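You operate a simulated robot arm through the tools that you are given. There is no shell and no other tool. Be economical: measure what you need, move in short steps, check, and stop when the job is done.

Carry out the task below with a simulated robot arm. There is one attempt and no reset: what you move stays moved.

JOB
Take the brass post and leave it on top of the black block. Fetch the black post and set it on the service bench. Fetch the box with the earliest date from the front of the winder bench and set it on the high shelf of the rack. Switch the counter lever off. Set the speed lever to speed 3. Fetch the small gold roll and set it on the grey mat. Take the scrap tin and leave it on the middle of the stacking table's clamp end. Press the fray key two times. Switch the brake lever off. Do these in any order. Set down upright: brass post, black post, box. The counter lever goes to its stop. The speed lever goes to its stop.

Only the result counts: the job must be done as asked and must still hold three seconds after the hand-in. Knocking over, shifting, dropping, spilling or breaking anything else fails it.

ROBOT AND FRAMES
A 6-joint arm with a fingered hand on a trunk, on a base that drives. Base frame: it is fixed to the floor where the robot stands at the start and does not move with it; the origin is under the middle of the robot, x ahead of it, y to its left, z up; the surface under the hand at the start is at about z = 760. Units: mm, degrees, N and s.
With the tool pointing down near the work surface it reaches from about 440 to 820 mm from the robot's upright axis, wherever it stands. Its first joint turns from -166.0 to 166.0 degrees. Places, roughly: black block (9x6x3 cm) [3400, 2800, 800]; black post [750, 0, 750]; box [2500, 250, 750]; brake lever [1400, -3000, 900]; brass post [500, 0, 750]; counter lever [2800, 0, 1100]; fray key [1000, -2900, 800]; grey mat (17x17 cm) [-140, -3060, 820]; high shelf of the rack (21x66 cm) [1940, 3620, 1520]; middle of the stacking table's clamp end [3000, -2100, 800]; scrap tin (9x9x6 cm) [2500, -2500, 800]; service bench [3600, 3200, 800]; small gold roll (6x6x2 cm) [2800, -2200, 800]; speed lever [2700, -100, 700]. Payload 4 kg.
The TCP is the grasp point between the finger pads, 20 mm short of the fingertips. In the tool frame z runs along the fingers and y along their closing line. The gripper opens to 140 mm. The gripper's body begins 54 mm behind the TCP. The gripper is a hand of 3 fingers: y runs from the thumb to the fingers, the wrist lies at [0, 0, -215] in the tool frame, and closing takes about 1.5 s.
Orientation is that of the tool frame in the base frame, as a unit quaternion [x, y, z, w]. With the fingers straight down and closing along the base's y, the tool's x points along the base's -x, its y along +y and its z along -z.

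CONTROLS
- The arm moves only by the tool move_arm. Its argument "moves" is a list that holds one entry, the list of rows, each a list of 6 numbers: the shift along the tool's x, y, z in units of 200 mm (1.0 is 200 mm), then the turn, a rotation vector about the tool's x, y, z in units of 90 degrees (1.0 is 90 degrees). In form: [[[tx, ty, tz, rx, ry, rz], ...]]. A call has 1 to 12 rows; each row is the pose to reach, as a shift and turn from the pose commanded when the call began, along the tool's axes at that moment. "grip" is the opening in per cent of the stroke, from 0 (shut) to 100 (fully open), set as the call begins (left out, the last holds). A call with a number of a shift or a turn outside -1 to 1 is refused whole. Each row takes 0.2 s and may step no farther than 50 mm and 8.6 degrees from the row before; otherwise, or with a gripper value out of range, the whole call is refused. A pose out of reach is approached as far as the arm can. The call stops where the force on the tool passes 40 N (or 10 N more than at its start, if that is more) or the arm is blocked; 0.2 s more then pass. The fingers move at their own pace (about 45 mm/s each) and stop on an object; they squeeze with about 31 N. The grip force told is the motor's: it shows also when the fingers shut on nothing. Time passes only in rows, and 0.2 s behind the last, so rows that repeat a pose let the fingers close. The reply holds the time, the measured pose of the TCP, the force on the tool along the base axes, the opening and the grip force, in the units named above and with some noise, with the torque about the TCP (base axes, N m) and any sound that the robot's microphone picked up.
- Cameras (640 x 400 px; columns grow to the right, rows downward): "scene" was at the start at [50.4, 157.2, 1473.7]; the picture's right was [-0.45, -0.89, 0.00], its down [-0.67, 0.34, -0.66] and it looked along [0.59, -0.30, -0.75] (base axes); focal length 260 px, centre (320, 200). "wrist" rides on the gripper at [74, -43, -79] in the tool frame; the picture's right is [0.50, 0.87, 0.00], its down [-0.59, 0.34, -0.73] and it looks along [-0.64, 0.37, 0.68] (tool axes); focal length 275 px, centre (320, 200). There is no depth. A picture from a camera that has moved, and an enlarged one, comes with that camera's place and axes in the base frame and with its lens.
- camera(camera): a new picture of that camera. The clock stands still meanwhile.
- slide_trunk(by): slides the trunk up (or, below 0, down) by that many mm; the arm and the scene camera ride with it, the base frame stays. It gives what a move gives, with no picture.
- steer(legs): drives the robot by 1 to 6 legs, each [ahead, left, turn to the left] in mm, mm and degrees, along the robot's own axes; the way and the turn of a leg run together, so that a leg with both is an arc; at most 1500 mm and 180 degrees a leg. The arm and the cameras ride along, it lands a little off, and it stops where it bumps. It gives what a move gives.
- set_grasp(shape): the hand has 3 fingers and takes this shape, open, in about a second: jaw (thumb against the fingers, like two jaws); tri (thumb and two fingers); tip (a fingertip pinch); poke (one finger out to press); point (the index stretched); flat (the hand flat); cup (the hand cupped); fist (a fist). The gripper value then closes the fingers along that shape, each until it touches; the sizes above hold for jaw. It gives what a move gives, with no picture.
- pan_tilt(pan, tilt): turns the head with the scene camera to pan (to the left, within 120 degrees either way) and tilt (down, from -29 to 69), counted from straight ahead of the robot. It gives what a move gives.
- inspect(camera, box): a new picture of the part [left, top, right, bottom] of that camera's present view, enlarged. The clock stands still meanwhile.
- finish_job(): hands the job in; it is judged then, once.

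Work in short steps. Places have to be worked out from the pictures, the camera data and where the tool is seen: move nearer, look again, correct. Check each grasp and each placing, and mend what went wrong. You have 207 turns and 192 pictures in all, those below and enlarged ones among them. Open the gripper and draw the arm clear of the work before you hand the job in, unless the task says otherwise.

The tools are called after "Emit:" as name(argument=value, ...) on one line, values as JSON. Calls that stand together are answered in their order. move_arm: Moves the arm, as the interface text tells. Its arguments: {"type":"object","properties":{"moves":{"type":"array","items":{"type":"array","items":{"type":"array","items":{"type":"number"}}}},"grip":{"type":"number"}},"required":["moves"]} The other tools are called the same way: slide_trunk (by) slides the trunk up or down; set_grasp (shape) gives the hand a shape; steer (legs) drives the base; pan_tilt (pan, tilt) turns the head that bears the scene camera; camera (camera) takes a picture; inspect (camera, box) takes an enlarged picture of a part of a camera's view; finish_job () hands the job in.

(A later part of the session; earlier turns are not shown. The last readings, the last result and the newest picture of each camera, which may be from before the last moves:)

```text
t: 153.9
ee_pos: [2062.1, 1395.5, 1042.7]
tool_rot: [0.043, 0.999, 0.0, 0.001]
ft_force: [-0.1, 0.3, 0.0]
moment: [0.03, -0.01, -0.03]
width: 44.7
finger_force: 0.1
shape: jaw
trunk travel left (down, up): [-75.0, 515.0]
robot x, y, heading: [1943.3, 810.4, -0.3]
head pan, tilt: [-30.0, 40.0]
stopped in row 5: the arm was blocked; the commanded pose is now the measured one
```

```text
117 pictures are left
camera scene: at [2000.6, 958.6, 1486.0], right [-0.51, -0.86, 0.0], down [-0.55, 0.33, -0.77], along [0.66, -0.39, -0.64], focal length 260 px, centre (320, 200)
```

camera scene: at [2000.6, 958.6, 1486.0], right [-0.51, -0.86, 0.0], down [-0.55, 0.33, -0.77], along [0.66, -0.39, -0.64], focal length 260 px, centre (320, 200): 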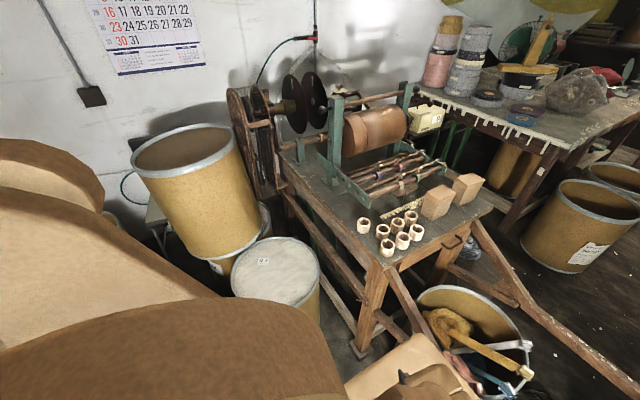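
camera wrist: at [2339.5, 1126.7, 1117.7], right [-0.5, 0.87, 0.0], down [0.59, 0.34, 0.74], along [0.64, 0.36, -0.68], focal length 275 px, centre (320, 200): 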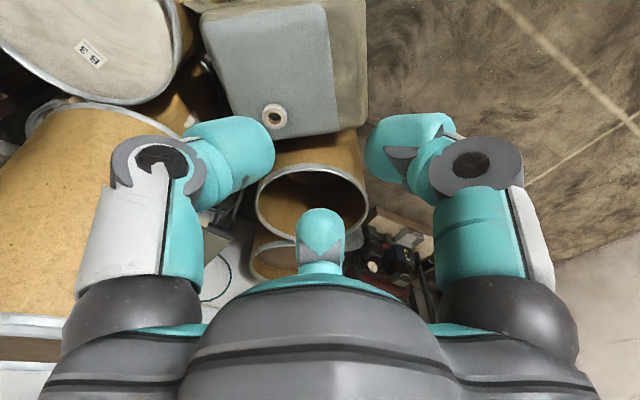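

Clear view now. I zoom on the bench and the counter.

Emit:
inspect(camera="scene", box=[340, 80, 520, 260])

Emit:
inspect(camera="scene", box=[410, 160, 500, 230])

Emit:
inspect(camera="scene", box=[220, 60, 440, 220])

```text
2.22 times, centred on (430, 170) of scene
camera zoom: at [2000.6, 958.6, 1486.0], right [-0.51, -0.86, 0.0], down [-0.55, 0.33, -0.77], along [0.66, -0.39, -0.64], focal length 577 px, centre (76, 267)
```

zoom: 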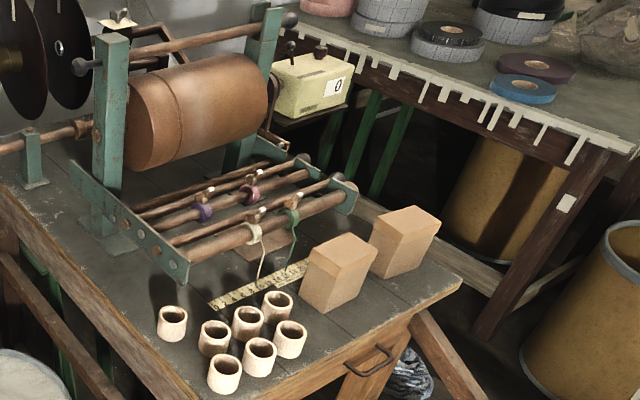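

```text
5.71 times, centred on (455, 195) of scene
camera zoom: at [2000.6, 958.6, 1486.0], right [-0.51, -0.86, 0.0], down [-0.55, 0.33, -0.77], along [0.66, -0.39, -0.64], focal length 1483 px, centre (-451, 229)
```

zoom: 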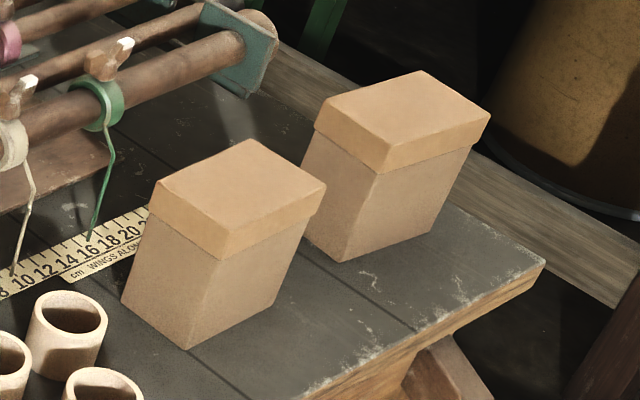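

```text
2.50 times, centred on (330, 140) of scene
camera zoom: at [2000.6, 958.6, 1486.0], right [-0.51, -0.86, 0.0], down [-0.55, 0.33, -0.77], along [0.66, -0.39, -0.64], focal length 649 px, centre (295, 350)
```

zoom: 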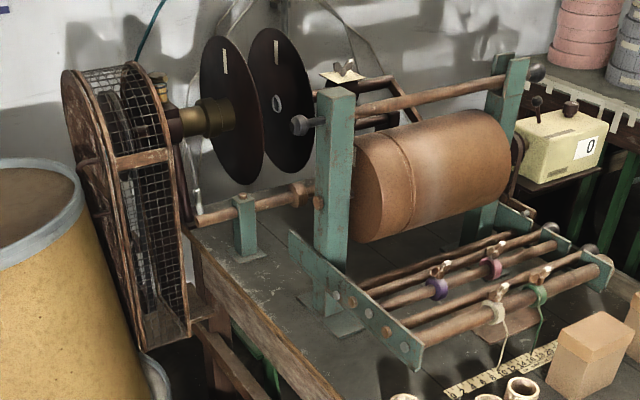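

Only two boxes: box 1 ≈(2438,158), footprint 57×87, top z≈845; no dates on the faces seen (−x,+y). I back off, turn to face −y (arm then points to the box with the right hand yaw), and come closer.

Emit:
steer(legs=[[-250, 150, 0], [0, 0, -90], [160, 110, 0]])

Emit:
pan_tilt(pan=35, tilt=45)

Emit:
camera(camera="scene")

```text
t: 161.0
ee_pos: [2389.7, 676.7, 1043.7]
tool_rot: [0.741, 0.672, -0.001, 0.001]
ft_force: [-0.1, -1.4, 0.5]
moment: [0.02, 0.03, -0.03]
width: 44.6
finger_force: 0.0
shape: jaw
trunk travel left (down, up): [-75.0, 515.0]
robot x, y, heading: [1800.4, 799.2, -91.0]
head pan, tilt: [-30.0, 40.0]
```

```text
t: 162.3
ee_pos: [2389.7, 677.5, 1042.5]
tool_rot: [0.74, 0.673, -0.001, 0.001]
ft_force: [-0.1, -0.1, 0.8]
moment: [-0.01, -0.01, 0.04]
width: 45.0
finger_force: 0.1
shape: jaw
trunk travel left (down, up): [-75.0, 515.0]
robot x, y, heading: [1804.0, 797.3, -90.8]
head pan, tilt: [35.0, 45.0]
```

```text
113 pictures are left
camera scene: at [2039.6, 751.2, 1478.6], right [-0.83, -0.56, 0.0], down [-0.4, 0.59, -0.71], along [0.39, -0.59, -0.71], focal length 260 px, centre (320, 200)
```

scene: 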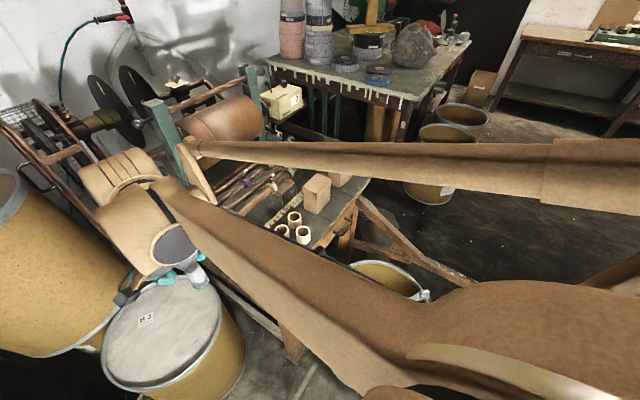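

Good view. I move the hand −y by 200 and back in x by ~90, then shift the base toward +x.

Emit:
move_arm(moves=[[[-0.2, -0.07, 0, 0, 0, 0], [-0.4, -0.14, 0, 0, 0, 0], [-0.6, -0.21, 0, 0, 0, 0], [-0.8, -0.28, 0, 0, 0, 0], [-1, -0.35, 0, 0, 0, 0]]], grip=75)

Emit:
steer(legs=[[0, 145, 0.8]])

Emit:
camera(camera="wrist")

Emit:
camera(camera="scene")

```text
t: 163.5
ee_pos: [2301.5, 485.4, 1043.4]
tool_rot: [0.74, 0.673, 0.0, 0.001]
ft_force: [0.1, 0.2, 0.6]
moment: [-0.02, -0.01, 0.02]
width: 104.7
finger_force: 0.0
shape: jaw
trunk travel left (down, up): [-75.0, 515.0]
robot x, y, heading: [1806.8, 799.6, -91.2]
head pan, tilt: [35.0, 45.0]
```

```text
t: 164.9
ee_pos: [2448.7, 491.0, 1042.9]
tool_rot: [0.736, 0.677, -0.001, 0.001]
ft_force: [-0.1, 0.3, 0.3]
moment: [0.01, -0.01, -0.02]
width: 104.7
finger_force: 0.2
shape: jaw
trunk travel left (down, up): [-75.0, 515.0]
robot x, y, heading: [1947.4, 799.2, -89.9]
head pan, tilt: [35.0, 45.0]
```

```text
112 pictures are left
camera wrist: at [2410.8, 568.3, 1121.9], right [0.9, 0.43, 0.0], down [0.29, -0.61, 0.74], along [0.31, -0.67, -0.68], focal length 275 px, centre (320, 200)
```

wrist: 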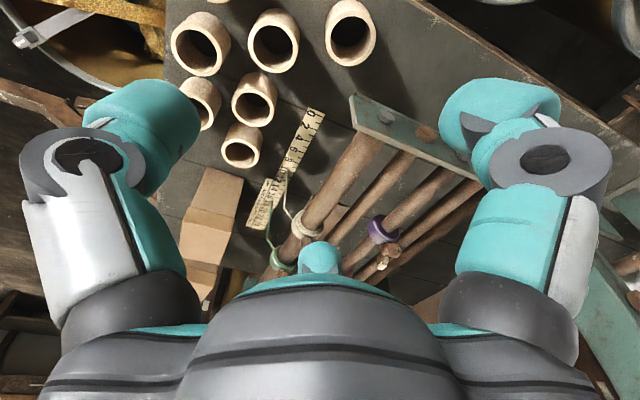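

```text
111 pictures are left
camera scene: at [2183.5, 752.6, 1478.5], right [-0.82, -0.57, 0.0], down [-0.4, 0.58, -0.71], along [0.4, -0.58, -0.71], focal length 260 px, centre (320, 200)
```

scene: 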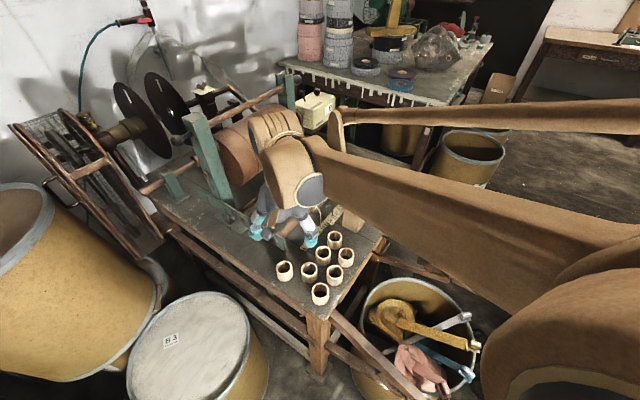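

Re-triangulating with both cameras: tube tops z≈855, so bench ≈815 and box 1 ≈(2405,217), top ≈894. I zoom the wrist view to verify.

Emit:
inspect(camera="wrist", box=[160, 100, 320, 320])

Emit:
inspect(camera="scene", box=[250, 180, 390, 310])

```text
1.82 times, centred on (240, 210) of wrist
camera zoom: at [2410.8, 568.3, 1121.9], right [0.9, 0.43, 0.0], down [0.29, -0.61, 0.74], along [0.31, -0.67, -0.68], focal length 500 px, centre (466, 182)
```

zoom: 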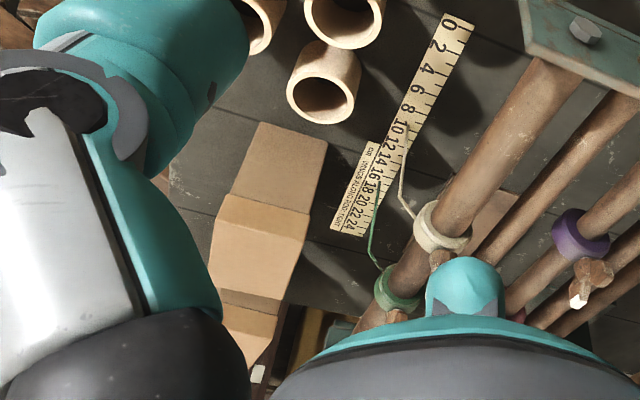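

```text
3.08 times, centred on (320, 245) of scene
camera zoom: at [2183.5, 752.6, 1478.5], right [-0.82, -0.57, 0.0], down [-0.4, 0.58, -0.71], along [0.4, -0.58, -0.71], focal length 798 px, centre (320, 62)
```

zoom: 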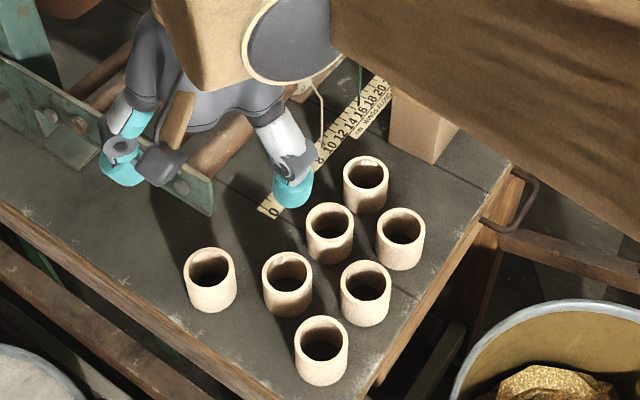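

Box 1 confirmed: +y face from (2372,259) to (2426,263), centre ≈(2402,220), turned ~4°. A rail at x≈2507, z≈918 needs clearance. I move toward it at z≈1043 with opening 87 mm.

Emit:
move_arm(moves=[[[-0.2, -0.07, 0, 0, 0, 0], [-0.4, -0.14, 0, 0, 0, 0], [-0.6, -0.14, 0, 0, 0, -0.04], [-0.8, -0.14, 0, 0, 0, -0.08], [-0.95, -0.14, 0, 0, 0, -0.1]]], grip=62)

Emit:
camera(camera="wrist")

```text
t: 166.1
ee_pos: [2405.2, 301.7, 1044.2]
tool_rot: [0.68, 0.733, -0.001, 0.001]
ft_force: [-0.2, -0.3, -0.3]
moment: [0.0, -0.01, 0.04]
width: 87.5
finger_force: 0.1
shape: jaw
trunk travel left (down, up): [-75.0, 515.0]
robot x, y, heading: [1946.9, 798.1, -90.6]
head pan, tilt: [35.0, 45.0]
```

```text
108 pictures are left
camera wrist: at [2355.5, 371.9, 1123.4], right [0.83, 0.56, 0.0], down [0.38, -0.56, 0.74], along [0.41, -0.61, -0.68], focal length 275 px, centre (320, 200)
```

wrist: 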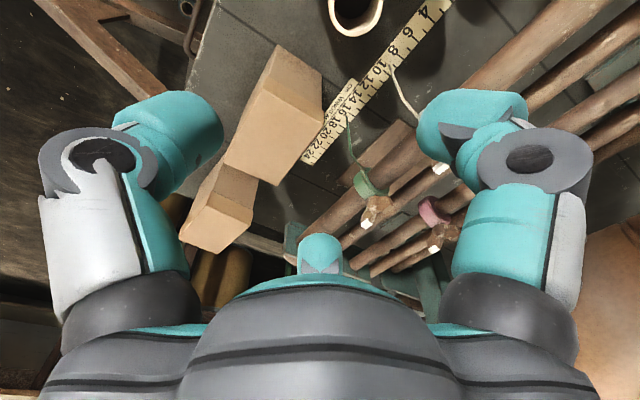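

Yaw now matches the box. I move over it and down to z≈960, and look.

Emit:
move_arm(moves=[[[-0.2, -0.03, 0, 0, 0, 0], [-0.4, -0.06, 0, 0, 0, 0], [-0.41, -0.06, 0.2, 0, 0, 0], [-0.41, -0.06, 0.4, 0, 0, 0]]])

Emit:
camera(camera="wrist")

Emit:
inspect(camera="scene", box=[250, 130, 430, 290])

```text
t: 167.1
ee_pos: [2398.6, 220.9, 963.8]
tool_rot: [0.68, 0.733, -0.001, 0.001]
ft_force: [-0.4, 0.4, -0.1]
moment: [-0.01, -0.02, 0.0]
width: 87.3
finger_force: 0.0
shape: jaw
trunk travel left (down, up): [-75.0, 515.0]
robot x, y, heading: [1944.9, 797.5, -90.1]
head pan, tilt: [35.0, 45.0]
```

```text
107 pictures are left
camera wrist: at [2350.3, 290.3, 1042.3], right [0.83, 0.56, 0.0], down [0.38, -0.56, 0.74], along [0.41, -0.61, -0.68], focal length 275 px, centre (320, 200)
```

wrist: 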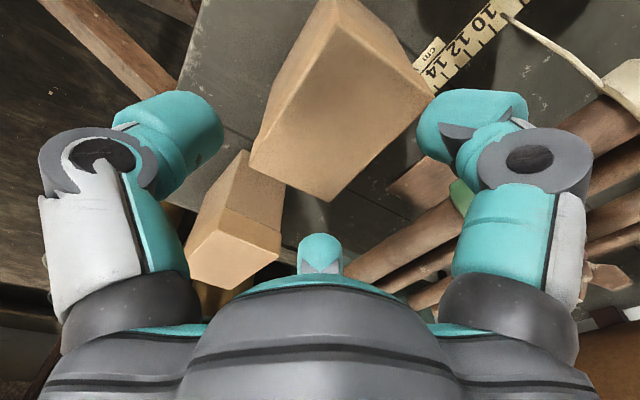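

```text
2.50 times, centred on (340, 210) of scene
camera zoom: at [2182.8, 752.2, 1478.6], right [-0.82, -0.57, 0.0], down [-0.4, 0.58, -0.71], along [0.4, -0.58, -0.71], focal length 649 px, centre (270, 175)
```

zoom: 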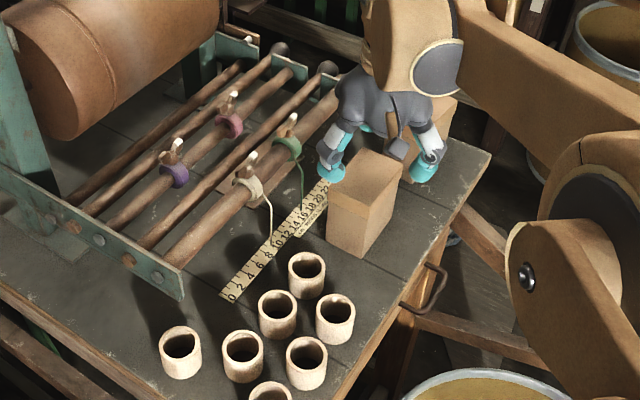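

Lid top centre computes to ≈(2406,218). I nudge there and descend to TCP z≈850 in steps.

Emit:
move_arm(moves=[[[-0.02, 0.028, 0.1, 0, 0, 0], [-0.02, 0.028, 0.25, 0, 0, 0], [-0.02, 0.028, 0.4, 0, 0, 0], [-0.02, 0.028, 0.5, 0, 0, 0], [-0.02, 0.028, 0.57, 0, 0, 0]]])

Emit:
camera(camera="wrist")

Emit:
inspect(camera="scene", box=[270, 130, 430, 270])

```text
t: 167.6
ee_pos: [2406.9, 220.8, 938.8]
tool_rot: [0.679, 0.734, 0.002, 0.003]
ft_force: [4.2, 2.7, 36.8]
moment: [1.76, -0.75, -0.14]
width: 86.5
finger_force: 0.0
shape: jaw
trunk travel left (down, up): [-75.0, 515.0]
robot x, y, heading: [1943.3, 796.9, -90.2]
head pan, tilt: [35.0, 45.0]
stopped in row 2: the force on the tool passed its limit at 53 N (the readings are from after the stop); the commanded pose is now the measured one
```

```text
105 pictures are left
camera wrist: at [2356.6, 290.8, 1016.8], right [0.83, 0.56, 0.0], down [0.38, -0.56, 0.74], along [0.42, -0.61, -0.68], focal length 275 px, centre (320, 200)
```

wrist: 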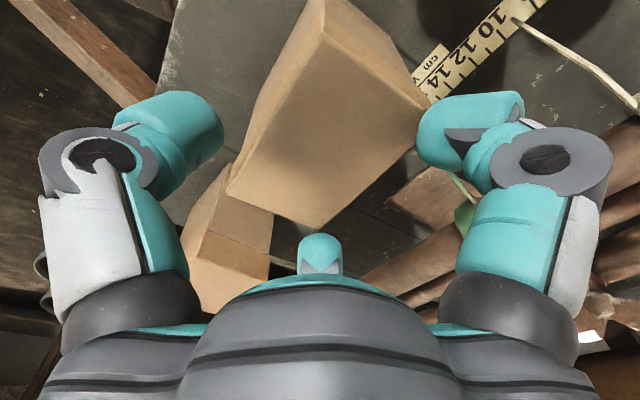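

```text
2.86 times, centred on (350, 200) of scene
camera zoom: at [2180.8, 755.6, 1479.6], right [-0.82, -0.57, 0.0], down [-0.4, 0.58, -0.71], along [0.4, -0.58, -0.71], focal length 741 px, centre (234, 200)
```

zoom: 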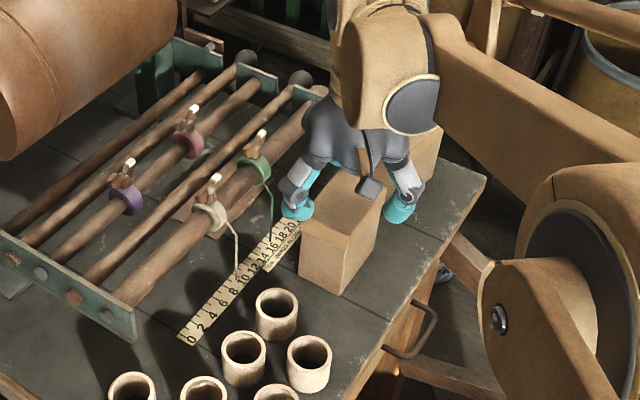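

Fingertips curl inward and touched the lid's +x,+y corner; lid top is really ≈907 (centre ≈(2403,221)). I back up, open wider to 115 mm and look.

Emit:
move_arm(moves=[[[0, 0, -0.1, 0, 0, 0], [0, -0.03, -0.1, 0, 0, 0], [0, -0.03, -0.1, 0, 0, 0]]], grip=82)

Emit:
camera(camera="wrist")

Emit:
inspect(camera="scene", box=[270, 130, 430, 270])

```text
t: 168.4
ee_pos: [2400.0, 217.9, 955.1]
tool_rot: [0.68, 0.733, 0.002, 0.001]
ft_force: [0.7, 0.3, -0.1]
moment: [-0.05, 0.0, 0.03]
width: 114.2
finger_force: 0.0
shape: jaw
trunk travel left (down, up): [-75.0, 515.0]
robot x, y, heading: [1946.8, 796.4, -90.7]
head pan, tilt: [35.0, 45.0]
```

```text
103 pictures are left
camera wrist: at [2351.2, 288.1, 1032.8], right [0.83, 0.56, 0.0], down [0.38, -0.56, 0.74], along [0.42, -0.61, -0.68], focal length 275 px, centre (320, 200)
```

wrist: 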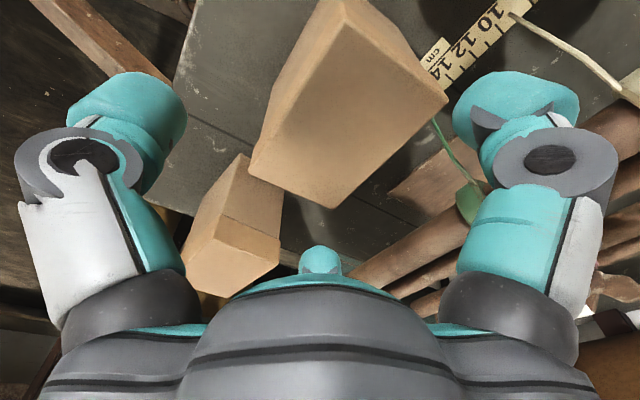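

```text
2.86 times, centred on (350, 200) of scene
camera zoom: at [2182.6, 752.4, 1478.6], right [-0.82, -0.57, 0.0], down [-0.4, 0.58, -0.71], along [0.4, -0.58, -0.71], focal length 741 px, centre (234, 200)
```

zoom: 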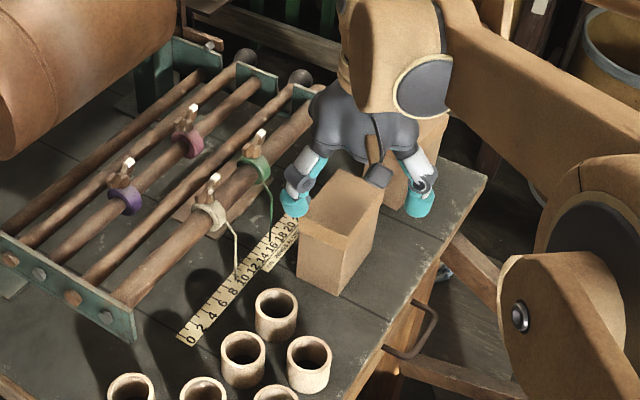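

Clearance looks right now. I descend to TCP z≈866 in small steps.

Emit:
move_arm(moves=[[[0.01, 0.01, 0.1, 0, 0, 0], [0.01, 0.01, 0.2, 0, 0, 0], [0.01, 0.01, 0.3, 0, 0, 0], [0.01, 0.01, 0.38, 0, 0, 0], [0.01, 0.01, 0.44, 0, 0, 0]]])

Emit:
camera(camera="wrist")

Emit:
inspect(camera="scene", box=[270, 130, 430, 270])

```text
t: 169.4
ee_pos: [2401.4, 222.7, 883.8]
tool_rot: [0.68, 0.733, 0.002, 0.003]
ft_force: [-1.8, 1.8, 31.0]
moment: [-0.01, -0.88, 0.01]
width: 114.8
finger_force: 0.0
shape: jaw
trunk travel left (down, up): [-75.0, 515.0]
robot x, y, heading: [1948.5, 794.7, -90.3]
head pan, tilt: [35.0, 45.0]
stopped in row 5: the force on the tool passed its limit at 52 N (the readings are from after the stop); the commanded pose is now the measured one
```

```text
101 pictures are left
camera wrist: at [2352.8, 292.6, 962.6], right [0.82, 0.57, 0.0], down [0.38, -0.56, 0.74], along [0.42, -0.61, -0.67], focal length 275 px, centre (320, 200)
```

wrist: 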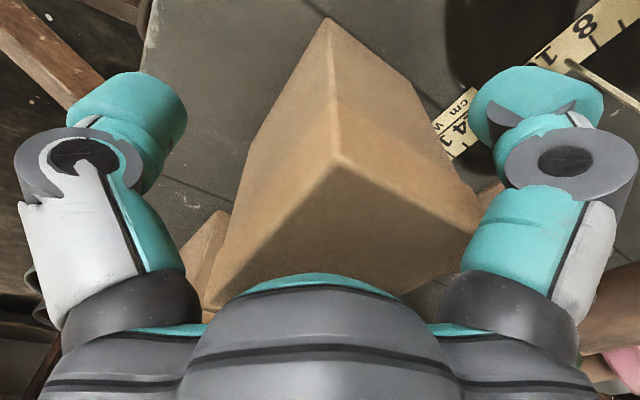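

```text
2.86 times, centred on (350, 200) of scene
camera zoom: at [2180.6, 755.6, 1479.5], right [-0.82, -0.57, 0.0], down [-0.4, 0.58, -0.71], along [0.4, -0.58, -0.71], focal length 741 px, centre (234, 200)
```

zoom: 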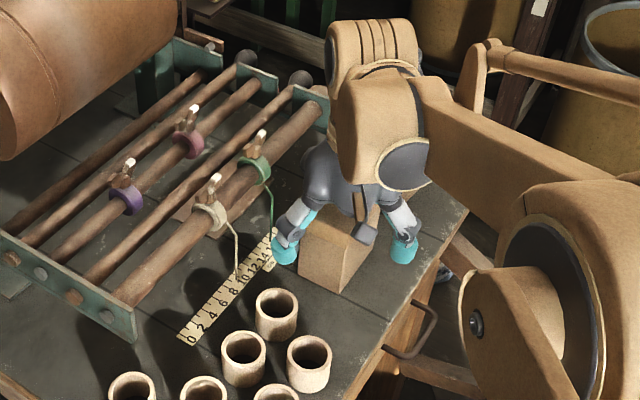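

Palm-side contact on the +x edge at TCP z≈884; fingertips are already ~40 mm below the lid top, enough. I ease up 4 mm, shift +4 mm in x, and close.

Emit:
move_arm(moves=[[[0, 0, -0.02, 0, 0, 0], [0, 0.02, -0.02, 0, 0, 0], [0, 0.02, -0.02, 0, 0, 0]]])

Emit:
move_arm(moves=[[[0, 0, 0, 0, 0, 0], [0, 0, 0, 0, 0, 0], [0, 0, 0, 0, 0, 0], [0, 0, 0, 0, 0, 0], [0, 0, 0, 0, 0, 0], [0, 0, 0, 0, 0, 0], [0, 0, 0, 0, 0, 0]]], grip=0)

Emit:
camera(camera="wrist")

```text
t: 170.2
ee_pos: [2406.1, 220.8, 884.7]
tool_rot: [0.68, 0.733, 0.001, 0.003]
ft_force: [-0.3, 1.6, 8.6]
moment: [-0.02, -0.27, 0.03]
width: 114.9
finger_force: 0.0
shape: jaw
trunk travel left (down, up): [-75.0, 515.0]
robot x, y, heading: [1945.0, 799.7, -90.5]
head pan, tilt: [35.0, 45.0]
```

```text
t: 171.8
ee_pos: [2405.4, 219.5, 885.3]
tool_rot: [0.68, 0.733, 0.002, 0.002]
ft_force: [-4.4, -0.4, 11.5]
moment: [-0.06, 0.22, -0.05]
width: 65.3
finger_force: 30.5
shape: jaw
trunk travel left (down, up): [-75.0, 515.0]
robot x, y, heading: [1944.8, 798.7, -90.2]
head pan, tilt: [35.0, 45.0]
```

```text
99 pictures are left
camera wrist: at [2356.4, 290.9, 964.2], right [0.83, 0.56, 0.0], down [0.38, -0.56, 0.74], along [0.42, -0.61, -0.68], focal length 275 px, centre (320, 200)
```

wrist: 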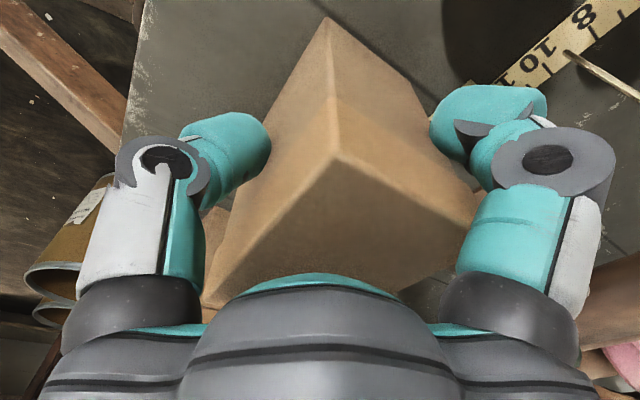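

Gripped at 65 mm. I lift slowly and check.

Emit:
move_arm(moves=[[[0, 0, -0.05, 0, 0, 0], [0, 0, -0.15, 0, 0, 0], [0, 0, -0.3, 0, 0, 0], [0, 0, -0.5, 0, 0, 0], [0, 0, -0.7, 0, 0, 0]]])

Emit:
camera(camera="wrist")

Emit:
inspect(camera="scene", box=[250, 100, 450, 270])

```text
t: 173.1
ee_pos: [2407.4, 222.6, 1026.8]
tool_rot: [0.679, 0.734, 0.002, 0.002]
ft_force: [-0.1, 0.2, -1.8]
moment: [-0.01, -0.01, -0.03]
width: 64.8
finger_force: 30.8
shape: jaw
trunk travel left (down, up): [-75.0, 515.0]
robot x, y, heading: [1943.9, 800.7, -90.2]
head pan, tilt: [35.0, 45.0]
```

```text
98 pictures are left
camera wrist: at [2358.4, 291.8, 1104.7], right [0.83, 0.56, 0.0], down [0.38, -0.56, 0.74], along [0.42, -0.61, -0.68], focal length 275 px, centre (320, 200)
```

wrist: 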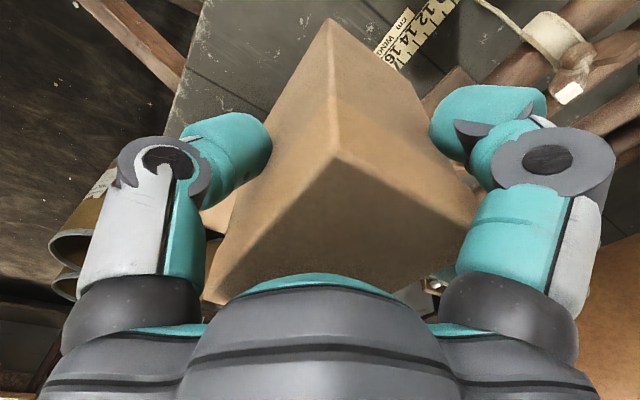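

```text
2.35 times, centred on (350, 185) of scene
camera zoom: at [2182.7, 752.5, 1478.7], right [-0.82, -0.57, 0.0], down [-0.4, 0.58, -0.71], along [0.4, -0.58, -0.71], focal length 610 px, centre (249, 235)
```

zoom: 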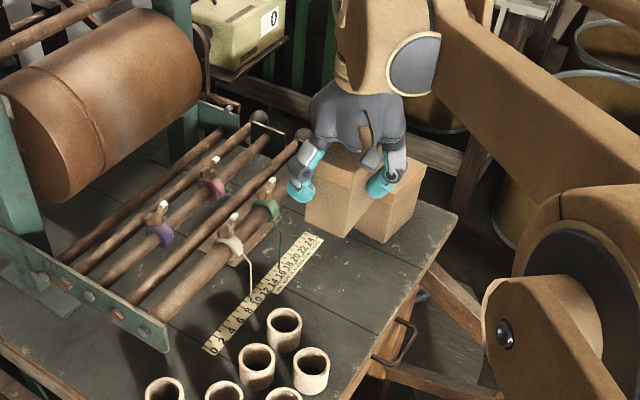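

Box lifted. To read its date I retreat to a clear spot and rotate the hand 90° so the head camera sees the hidden faces.

Emit:
move_arm(moves=[[[0.1, 0, -0.2, 0, 0, 0], [0.3, 0, -0.3, 0, 0, 0], [0.5, -0.05, -0.35, 0, 0, 0], [0.7, -0.1, -0.35, 0, 0, 0], [0.85, -0.2, -0.35, 0, 0, 0]]])

Emit:
move_arm(moves=[[[0, 0, 0, 0, 0, -0.09], [0, 0, 0, 0, 0, -0.18], [0, 0, 0, 0, 0, -0.27], [0, 0, 0, 0, 0, -0.36], [0, 0, 0, 0, 0, -0.45], [0, 0, 0, 0, 0, -0.54], [0, 0, 0, 0, 0, -0.63], [0, 0, 0, 0, 0, -0.72], [0, 0, 0, 0, 0, -0.81], [0, 0, 0, 0, 0, -0.9], [0, 0, 0, 0, 0, -0.98]]])

Emit:
camera(camera="scene")

```text
t: 174.2
ee_pos: [2353.3, 388.4, 1095.9]
tool_rot: [0.68, 0.733, 0.002, 0.001]
ft_force: [-0.2, 0.3, -1.5]
moment: [0.01, -0.04, -0.01]
width: 64.3
finger_force: 31.3
shape: jaw
trunk travel left (down, up): [-75.0, 515.0]
robot x, y, heading: [1949.5, 799.8, -90.2]
head pan, tilt: [35.0, 45.0]
```

```text
t: 176.7
ee_pos: [2353.3, 387.3, 1095.1]
tool_rot: [-0.023, 1.0, 0.0, 0.002]
ft_force: [0.2, 0.5, -1.6]
moment: [0.01, 0.01, 0.02]
width: 64.2
finger_force: 31.2
shape: jaw
trunk travel left (down, up): [-75.0, 515.0]
robot x, y, heading: [1944.6, 795.6, -90.2]
head pan, tilt: [35.0, 45.0]
```

```text
96 pictures are left
camera scene: at [2182.9, 752.4, 1478.6], right [-0.82, -0.57, 0.0], down [-0.4, 0.58, -0.71], along [0.4, -0.58, -0.71], focal length 260 px, centre (320, 200)
```

scene: 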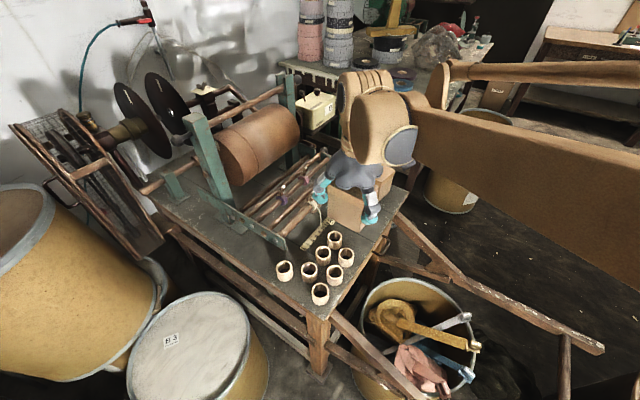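

Emit:
inspect(camera="scene", box=[310, 150, 410, 240])

```text
4.44 times, centred on (360, 195) of scene
camera zoom: at [2182.9, 752.4, 1478.6], right [-0.82, -0.57, 0.0], down [-0.4, 0.58, -0.71], along [0.4, -0.58, -0.71], focal length 1153 px, centre (142, 222)
```

zoom: 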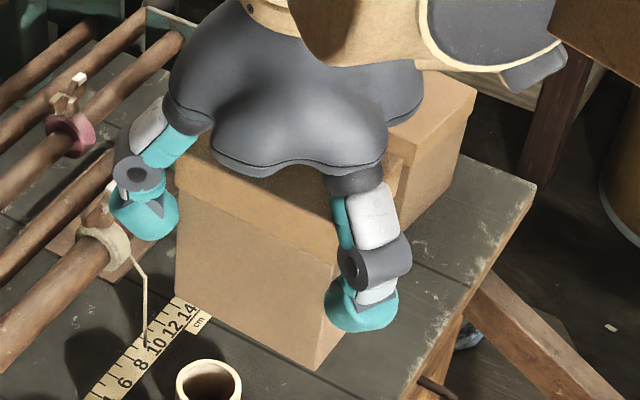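

No label on this face; rotate another 90°.

Emit:
move_arm(moves=[[[0, 0, 0, 0, 0, -0.09], [0, 0, 0, 0, 0, -0.18], [0, 0, 0, 0, 0, -0.27], [0, 0, 0, 0, 0, -0.36], [0, 0, 0, 0, 0, -0.45], [0, 0, 0, 0, 0, -0.54], [0, 0, 0, 0, 0, -0.63], [0, 0, 0, 0, 0, -0.72], [0, 0, 0, 0, 0, -0.81], [0, 0, 0, 0, 0, -0.9], [0, 0, 0, 0, 0, -0.98]]])

Emit:
inspect(camera="scene", box=[300, 130, 440, 250])

```text
t: 179.1
ee_pos: [2357.5, 391.2, 1094.5]
tool_rot: [-0.341, 0.94, -0.002, 0.001]
ft_force: [0.4, 0.5, -0.7]
moment: [0.02, 0.01, 0.0]
width: 64.2
finger_force: 30.8
shape: jaw
out of reach, approached as far as the arm can: row 5, 6, 7, 8, 9, 10, 11
trunk travel left (down, up): [-75.0, 515.0]
robot x, y, heading: [1945.5, 798.6, -90.1]
head pan, tilt: [35.0, 45.0]
```

```text
3.33 times, centred on (370, 190) of scene
camera zoom: at [2182.9, 752.4, 1478.6], right [-0.82, -0.57, 0.0], down [-0.4, 0.58, -0.71], along [0.4, -0.58, -0.71], focal length 865 px, centre (153, 233)
```

zoom: 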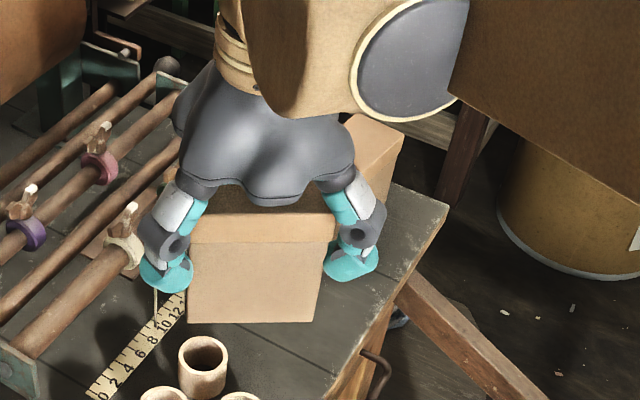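

Joint limit reached; label must be on the remaining face (original −y). I rotate partly back so the label will face left at the shelf, then drive to the rack.

Emit:
move_arm(moves=[[[0, 0, 0, 0, 0, 0.09], [0, 0, 0, 0, 0, 0.18], [0, 0, 0, 0, 0, 0.27], [0, 0, 0, 0, 0, 0.36], [0, 0, 0, 0, 0, 0.45], [0, 0, 0, 0, 0, 0.52]]])

Emit:
steer(legs=[[-1100, 0, 0], [0, 0, 90], [0, 0, 90]])

Emit:
pan_tilt(pan=0, tilt=10)

Emit:
camera(camera="scene")

```text
t: 180.4
ee_pos: [2356.0, 390.0, 1095.2]
tool_rot: [0.062, 0.998, -0.001, 0.003]
ft_force: [0.3, -0.4, -1.3]
moment: [-0.03, -0.02, 0.01]
width: 64.1
finger_force: 30.6
shape: jaw
trunk travel left (down, up): [-75.0, 515.0]
robot x, y, heading: [1946.0, 798.3, -90.2]
head pan, tilt: [35.0, 45.0]
```

```text
t: 193.8
ee_pos: [1532.0, 2297.9, 1095.2]
tool_rot: [0.999, -0.049, -0.002, 0.0]
ft_force: [-0.6, 0.9, -1.5]
moment: [-0.02, -0.01, 0.02]
width: 63.9
finger_force: 31.6
shape: jaw
trunk travel left (down, up): [-75.0, 515.0]
robot x, y, heading: [1951.2, 1899.5, 91.0]
head pan, tilt: [35.0, 45.0]
```

```text
t: 194.8
ee_pos: [1532.9, 2298.2, 1094.7]
tool_rot: [0.999, -0.05, -0.002, -0.001]
ft_force: [-0.1, 0.1, -1.7]
moment: [0.02, 0.04, 0.04]
width: 63.7
finger_force: 30.8
shape: jaw
trunk travel left (down, up): [-75.0, 515.0]
robot x, y, heading: [1955.2, 1898.7, 91.0]
head pan, tilt: [0.0, 10.0]
```

```text
93 pictures are left
camera scene: at [1759.6, 1971.1, 1533.5], right [1.0, 0.02, 0.0], down [0.0, -0.17, -0.98], along [-0.02, 0.98, -0.17], focal length 260 px, centre (320, 200)
```

scene: 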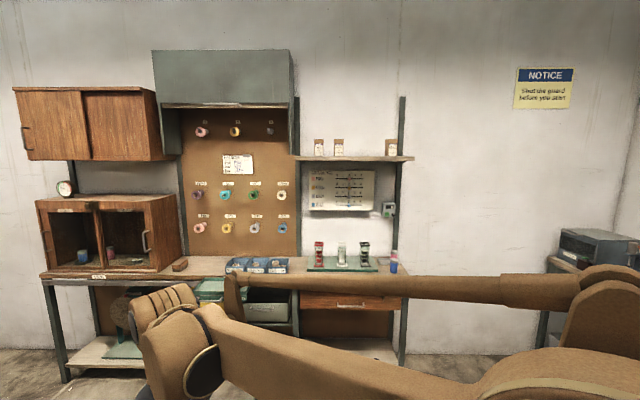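

Emit:
inspect(camera="scene", box=[280, 110, 430, 210])

Emit:
inspect(camera="scene", box=[300, 130, 350, 165])

```text
4.00 times, centred on (355, 160) of scene
camera zoom: at [1759.6, 1971.1, 1533.5], right [1.0, 0.02, 0.0], down [0.0, -0.17, -0.98], along [-0.02, 0.98, -0.17], focal length 1038 px, centre (180, 360)
```

zoom: 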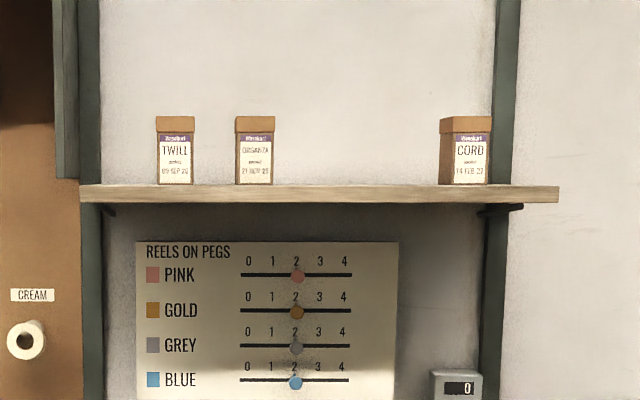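

```text
11.43 times, centred on (325, 148) of scene
camera zoom: at [1759.6, 1971.1, 1533.5], right [1.0, 0.02, 0.0], down [0.0, -0.17, -0.98], along [-0.02, 0.98, -0.17], focal length 2966 px, centre (263, 800)
```

zoom: 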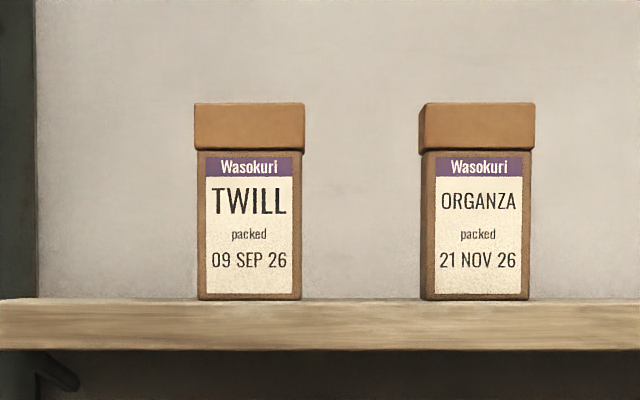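

Shelf has free space at x≈2005 between ORGANZA and CORD (labels on narrow faces). I raise the trunk fully, then drive to about (2005, 2860).

Emit:
slide_trunk(by=510)

Emit:
steer(legs=[[500, -25, -1], [430, -30, 0]])

Emit:
pan_tilt(pan=-5, tilt=45)

Emit:
camera(camera="scene")

```text
refused: 510 is not a number from -400 to 400
```

```text
t: 200.0
ee_pos: [1586.8, 3248.0, 1094.8]
tool_rot: [0.998, -0.057, -0.002, -0.001]
ft_force: [0.4, -0.1, -1.8]
moment: [0.03, -0.02, -0.03]
width: 63.8
finger_force: 31.2
shape: jaw
trunk travel left (down, up): [-75.0, 515.0]
robot x, y, heading: [2000.6, 2843.3, 90.1]
head pan, tilt: [0.0, 10.0]
```

```text
t: 201.1
ee_pos: [1586.8, 3248.1, 1095.5]
tool_rot: [0.998, -0.057, -0.002, -0.002]
ft_force: [0.0, -0.2, -2.0]
moment: [0.0, -0.05, -0.02]
width: 63.7
finger_force: 31.0
shape: jaw
trunk travel left (down, up): [-75.0, 515.0]
robot x, y, heading: [2000.4, 2841.1, 90.3]
head pan, tilt: [-5.0, 45.0]
```

```text
90 pictures are left
camera scene: at [1817.0, 2905.8, 1478.7], right [1.0, -0.08, 0.0], down [-0.06, -0.7, -0.71], along [0.06, 0.71, -0.71], focal length 260 px, centre (320, 200)
```

scene: 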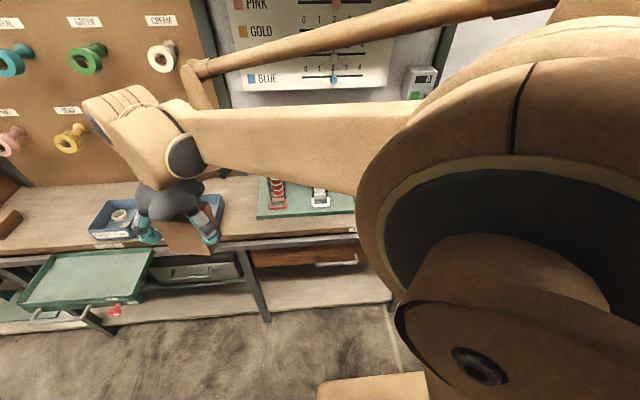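

The slide was refused (max 400) and the drive still ran; luckily clear. I first bring the hand in front (toward x≈2000), then raise.

Emit:
move_arm(moves=[[[0.2, 0, 0, 0, 0, 0], [0.4, -0.03, 0, 0, 0, 0], [0.6, -0.08, 0, 0, 0, 0], [0.8, -0.14, 0, 0, 0, 0], [1, -0.2, 0, 0, 0, 0]]])

Emit:
slide_trunk(by=400)

Emit:
slide_trunk(by=110)

```text
t: 202.2
ee_pos: [1792.4, 3266.5, 1094.7]
tool_rot: [0.998, -0.056, 0.0, -0.001]
ft_force: [-0.3, 0.7, -1.5]
moment: [0.01, -0.02, -0.01]
width: 63.7
finger_force: 31.4
shape: jaw
trunk travel left (down, up): [-75.0, 515.0]
robot x, y, heading: [2001.1, 2845.6, 90.3]
head pan, tilt: [-5.0, 45.0]
```

```text
t: 206.1
ee_pos: [1791.5, 3266.3, 1493.4]
tool_rot: [0.998, -0.056, -0.002, -0.001]
ft_force: [-0.2, -0.2, -1.0]
moment: [0.0, 0.0, 0.01]
width: 63.6
finger_force: 30.5
shape: jaw
trunk travel left (down, up): [-475.0, 115.0]
robot x, y, heading: [2002.4, 2845.7, 90.2]
head pan, tilt: [-5.0, 45.0]
```

```text
t: 207.5
ee_pos: [1790.3, 3267.3, 1604.4]
tool_rot: [0.998, -0.057, -0.002, -0.001]
ft_force: [-0.1, -0.9, -2.0]
moment: [-0.02, 0.01, -0.03]
width: 63.8
finger_force: 31.1
shape: jaw
trunk travel left (down, up): [-585.0, 5.0]
robot x, y, heading: [2001.8, 2841.9, 90.0]
head pan, tilt: [-5.0, 45.0]
```

Now move +x ~210 and up 60.

Emit:
move_arm(moves=[[[0.2, -0.03, -0.1, 0, 0, 0], [0.4, -0.06, -0.2, 0, 0, 0], [0.6, -0.09, -0.3, 0, 0, 0], [0.8, -0.15, -0.3, 0, 0, 0], [1, -0.2, -0.3, 0, 0, 0]]])

Emit:
pan_tilt(pan=-10, tilt=35)

Emit:
camera(camera="scene")

```text
t: 208.7
ee_pos: [1994.3, 3284.5, 1660.3]
tool_rot: [0.998, -0.059, 0.0, -0.001]
ft_force: [0.4, -0.2, -0.9]
moment: [0.01, 0.01, 0.02]
width: 63.7
finger_force: 31.1
shape: jaw
trunk travel left (down, up): [-585.0, 5.0]
robot x, y, heading: [1999.9, 2843.4, 90.1]
head pan, tilt: [-5.0, 45.0]
```

```text
t: 209.4
ee_pos: [1994.5, 3284.7, 1661.3]
tool_rot: [0.998, -0.059, 0.0, 0.0]
ft_force: [0.1, 1.4, -2.1]
moment: [0.0, -0.02, 0.01]
width: 63.8
finger_force: 31.0
shape: jaw
trunk travel left (down, up): [-585.0, 5.0]
robot x, y, heading: [1999.1, 2843.2, 90.2]
head pan, tilt: [-10.0, 35.0]
```

```text
89 pictures are left
camera scene: at [1825.0, 2911.3, 2003.4], right [0.99, -0.17, 0.0], down [-0.1, -0.57, -0.82], along [0.14, 0.81, -0.57], focal length 260 px, centre (320, 200)
```

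scene: 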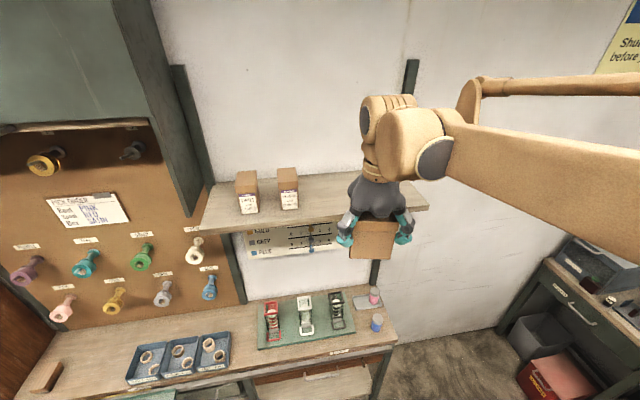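

I advance over the shelf toward (2005, 3595) at z≈1660.

Emit:
move_arm(moves=[[[-0.02, -0.2, 0, 0, 0, 0], [-0.04, -0.4, 0, 0, 0, 0], [-0.06, -0.6, 0, 0, 0, 0], [-0.08, -0.8, 0, 0, 0, 0], [-0.1, -1.0, 0, 0, 0, 0]]])

Emit:
move_arm(moves=[[[-0.02, -0.2, 0, 0, 0, 0], [-0.03, -0.4, 0, 0, 0, 0], [-0.04, -0.54, 0, 0, 0, 0]]])

Emit:
camera(camera="scene")

Emit:
camera(camera="wrist")

```text
t: 210.6
ee_pos: [1994.2, 3489.4, 1661.7]
tool_rot: [0.998, -0.061, 0.0, 0.0]
ft_force: [-0.1, 0.2, -0.7]
moment: [-0.04, 0.01, 0.02]
width: 63.4
finger_force: 31.3
shape: jaw
out of reach, approached as far as the arm can: row 1
trunk travel left (down, up): [-585.0, 5.0]
robot x, y, heading: [2000.2, 2842.2, 90.1]
head pan, tilt: [-10.0, 35.0]
```

```text
t: 211.4
ee_pos: [1993.5, 3596.0, 1664.1]
tool_rot: [0.998, -0.062, 0.0, -0.001]
ft_force: [-0.7, 0.5, -1.5]
moment: [-0.01, 0.01, 0.0]
width: 63.8
finger_force: 30.7
shape: jaw
out of reach, approached as far as the arm can: row 1, 2, 3
trunk travel left (down, up): [-585.0, 5.0]
robot x, y, heading: [2000.1, 2839.8, 90.1]
head pan, tilt: [-10.0, 35.0]
```

```text
88 pictures are left
camera scene: at [1825.6, 2912.9, 2003.4], right [0.99, -0.17, 0.0], down [-0.1, -0.57, -0.82], along [0.14, 0.81, -0.57], focal length 260 px, centre (320, 200)
```

scene: 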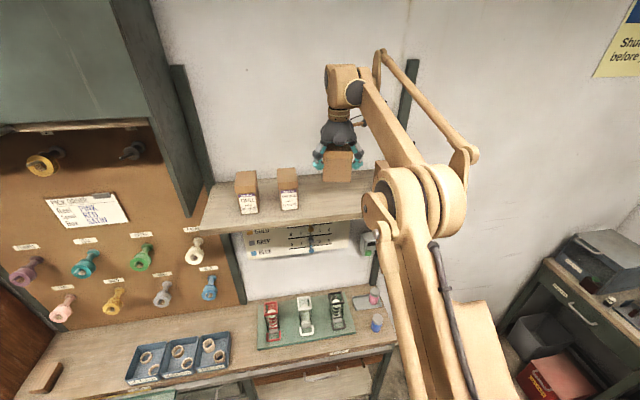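

```text
87 pictures are left
camera wrist: at [2072.6, 3628.2, 1741.5], right [0.39, -0.92, 0.0], down [-0.63, -0.27, 0.73], along [-0.68, -0.28, -0.68], focal length 275 px, centre (320, 200)
```

wrist: 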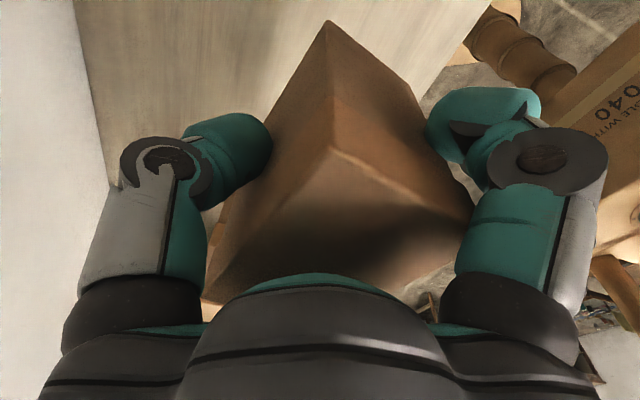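

Above the shelf; I descend until contact.

Emit:
move_arm(moves=[[[0, 0, 0.15, 0, 0, 0], [0, 0, 0.26, 0, 0, 0], [0, 0, 0.29, 0, 0, 0], [0, 0, 0.32, 0, 0, 0], [0, 0, 0.34, 0, 0, 0], [0, 0, 0.36, 0, 0, 0], [0, 0, 0.375, 0, 0, 0]]])

Emit:
inspect(camera="scene", box=[200, 80, 420, 250])

```text
t: 213.0
ee_pos: [1992.9, 3594.6, 1588.7]
tool_rot: [0.998, -0.062, 0.0, -0.001]
ft_force: [0.6, 0.2, -0.8]
moment: [0.03, 0.0, 0.01]
width: 63.5
finger_force: 31.1
shape: jaw
trunk travel left (down, up): [-585.0, 5.0]
robot x, y, heading: [2003.1, 2842.5, 90.0]
head pan, tilt: [-10.0, 35.0]
```

```text
2.35 times, centred on (310, 165) of scene
camera zoom: at [1825.5, 2912.4, 2003.5], right [0.99, -0.17, 0.0], down [-0.1, -0.57, -0.82], along [0.14, 0.81, -0.57], focal length 610 px, centre (344, 282)
```

zoom: 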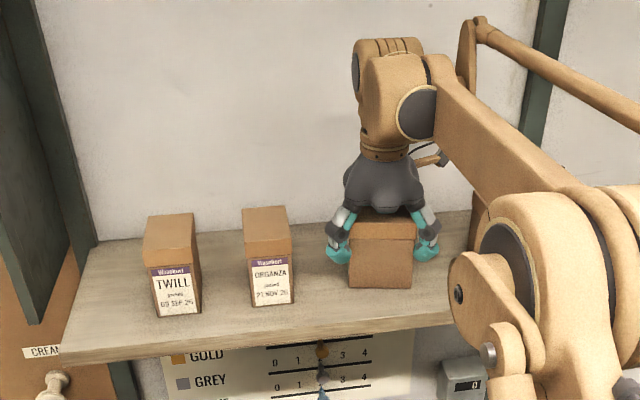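

No contact yet; continue down finely.

Emit:
move_arm(moves=[[[0, 0, 0.015, 0, 0, 0], [0, 0, 0.03, 0, 0, 0], [0, 0, 0.045, 0, 0, 0], [0, 0, 0.06, 0, 0, 0], [0, 0, 0.075, 0, 0, 0], [0, 0, 0.09, 0, 0, 0]]])

```text
t: 213.7
ee_pos: [1994.1, 3592.3, 1586.8]
tool_rot: [0.998, -0.061, 0.0, -0.003]
ft_force: [-0.1, 5.4, 22.1]
moment: [0.02, -0.12, 0.11]
width: 63.7
finger_force: 30.8
shape: jaw
trunk travel left (down, up): [-585.0, 5.0]
robot x, y, heading: [1996.6, 2844.4, 89.9]
head pan, tilt: [-10.0, 35.0]
stopped in row 3: the force on the tool passed its limit at 48 N (the readings are from after the stop); the commanded pose is now the measured one
```

Contact with the shelf at TCP z≈1587. I open and check.

Emit:
move_arm(moves=[[[0, 0, 0, 0, 0, 0], [0, 0, 0, 0, 0, 0], [0, 0, 0, 0, 0, 0], [0, 0, 0, 0, 0, 0]]], grip=84)

Emit:
move_arm(moves=[[[0, 0, -0.1, 0, 0, 0], [0, 0, -0.25, 0, 0, 0], [0, 0, -0.4, 0, 0, 0], [0, 0, -0.5, 0, 0, 0]]])

Emit:
inspect(camera="scene", box=[200, 60, 420, 250])

```text
t: 214.7
ee_pos: [1992.2, 3591.7, 1585.7]
tool_rot: [0.998, -0.06, -0.001, -0.003]
ft_force: [-0.8, 1.4, 21.4]
moment: [-0.53, 0.25, 0.05]
width: 117.5
finger_force: 0.1
shape: jaw
trunk travel left (down, up): [-585.0, 5.0]
robot x, y, heading: [2001.3, 2840.7, 90.0]
head pan, tilt: [-10.0, 35.0]
```

```text
t: 215.7
ee_pos: [1995.3, 3592.9, 1684.1]
tool_rot: [0.998, -0.062, 0.001, -0.001]
ft_force: [-0.8, 1.0, 0.0]
moment: [-0.02, 0.04, 0.0]
width: 117.3
finger_force: 0.1
shape: jaw
trunk travel left (down, up): [-585.0, 5.0]
robot x, y, heading: [2001.2, 2843.9, 90.5]
head pan, tilt: [-10.0, 35.0]
```

```text
2.11 times, centred on (310, 155) of scene
camera zoom: at [1825.6, 2912.1, 2003.5], right [0.99, -0.17, 0.0], down [-0.1, -0.57, -0.82], along [0.14, 0.81, -0.57], focal length 546 px, centre (341, 295)
```

zoom: 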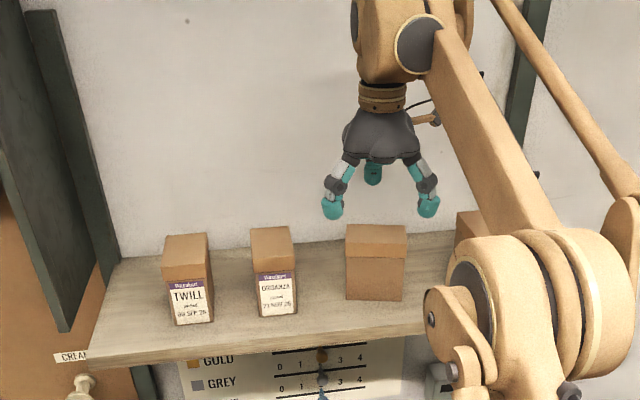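

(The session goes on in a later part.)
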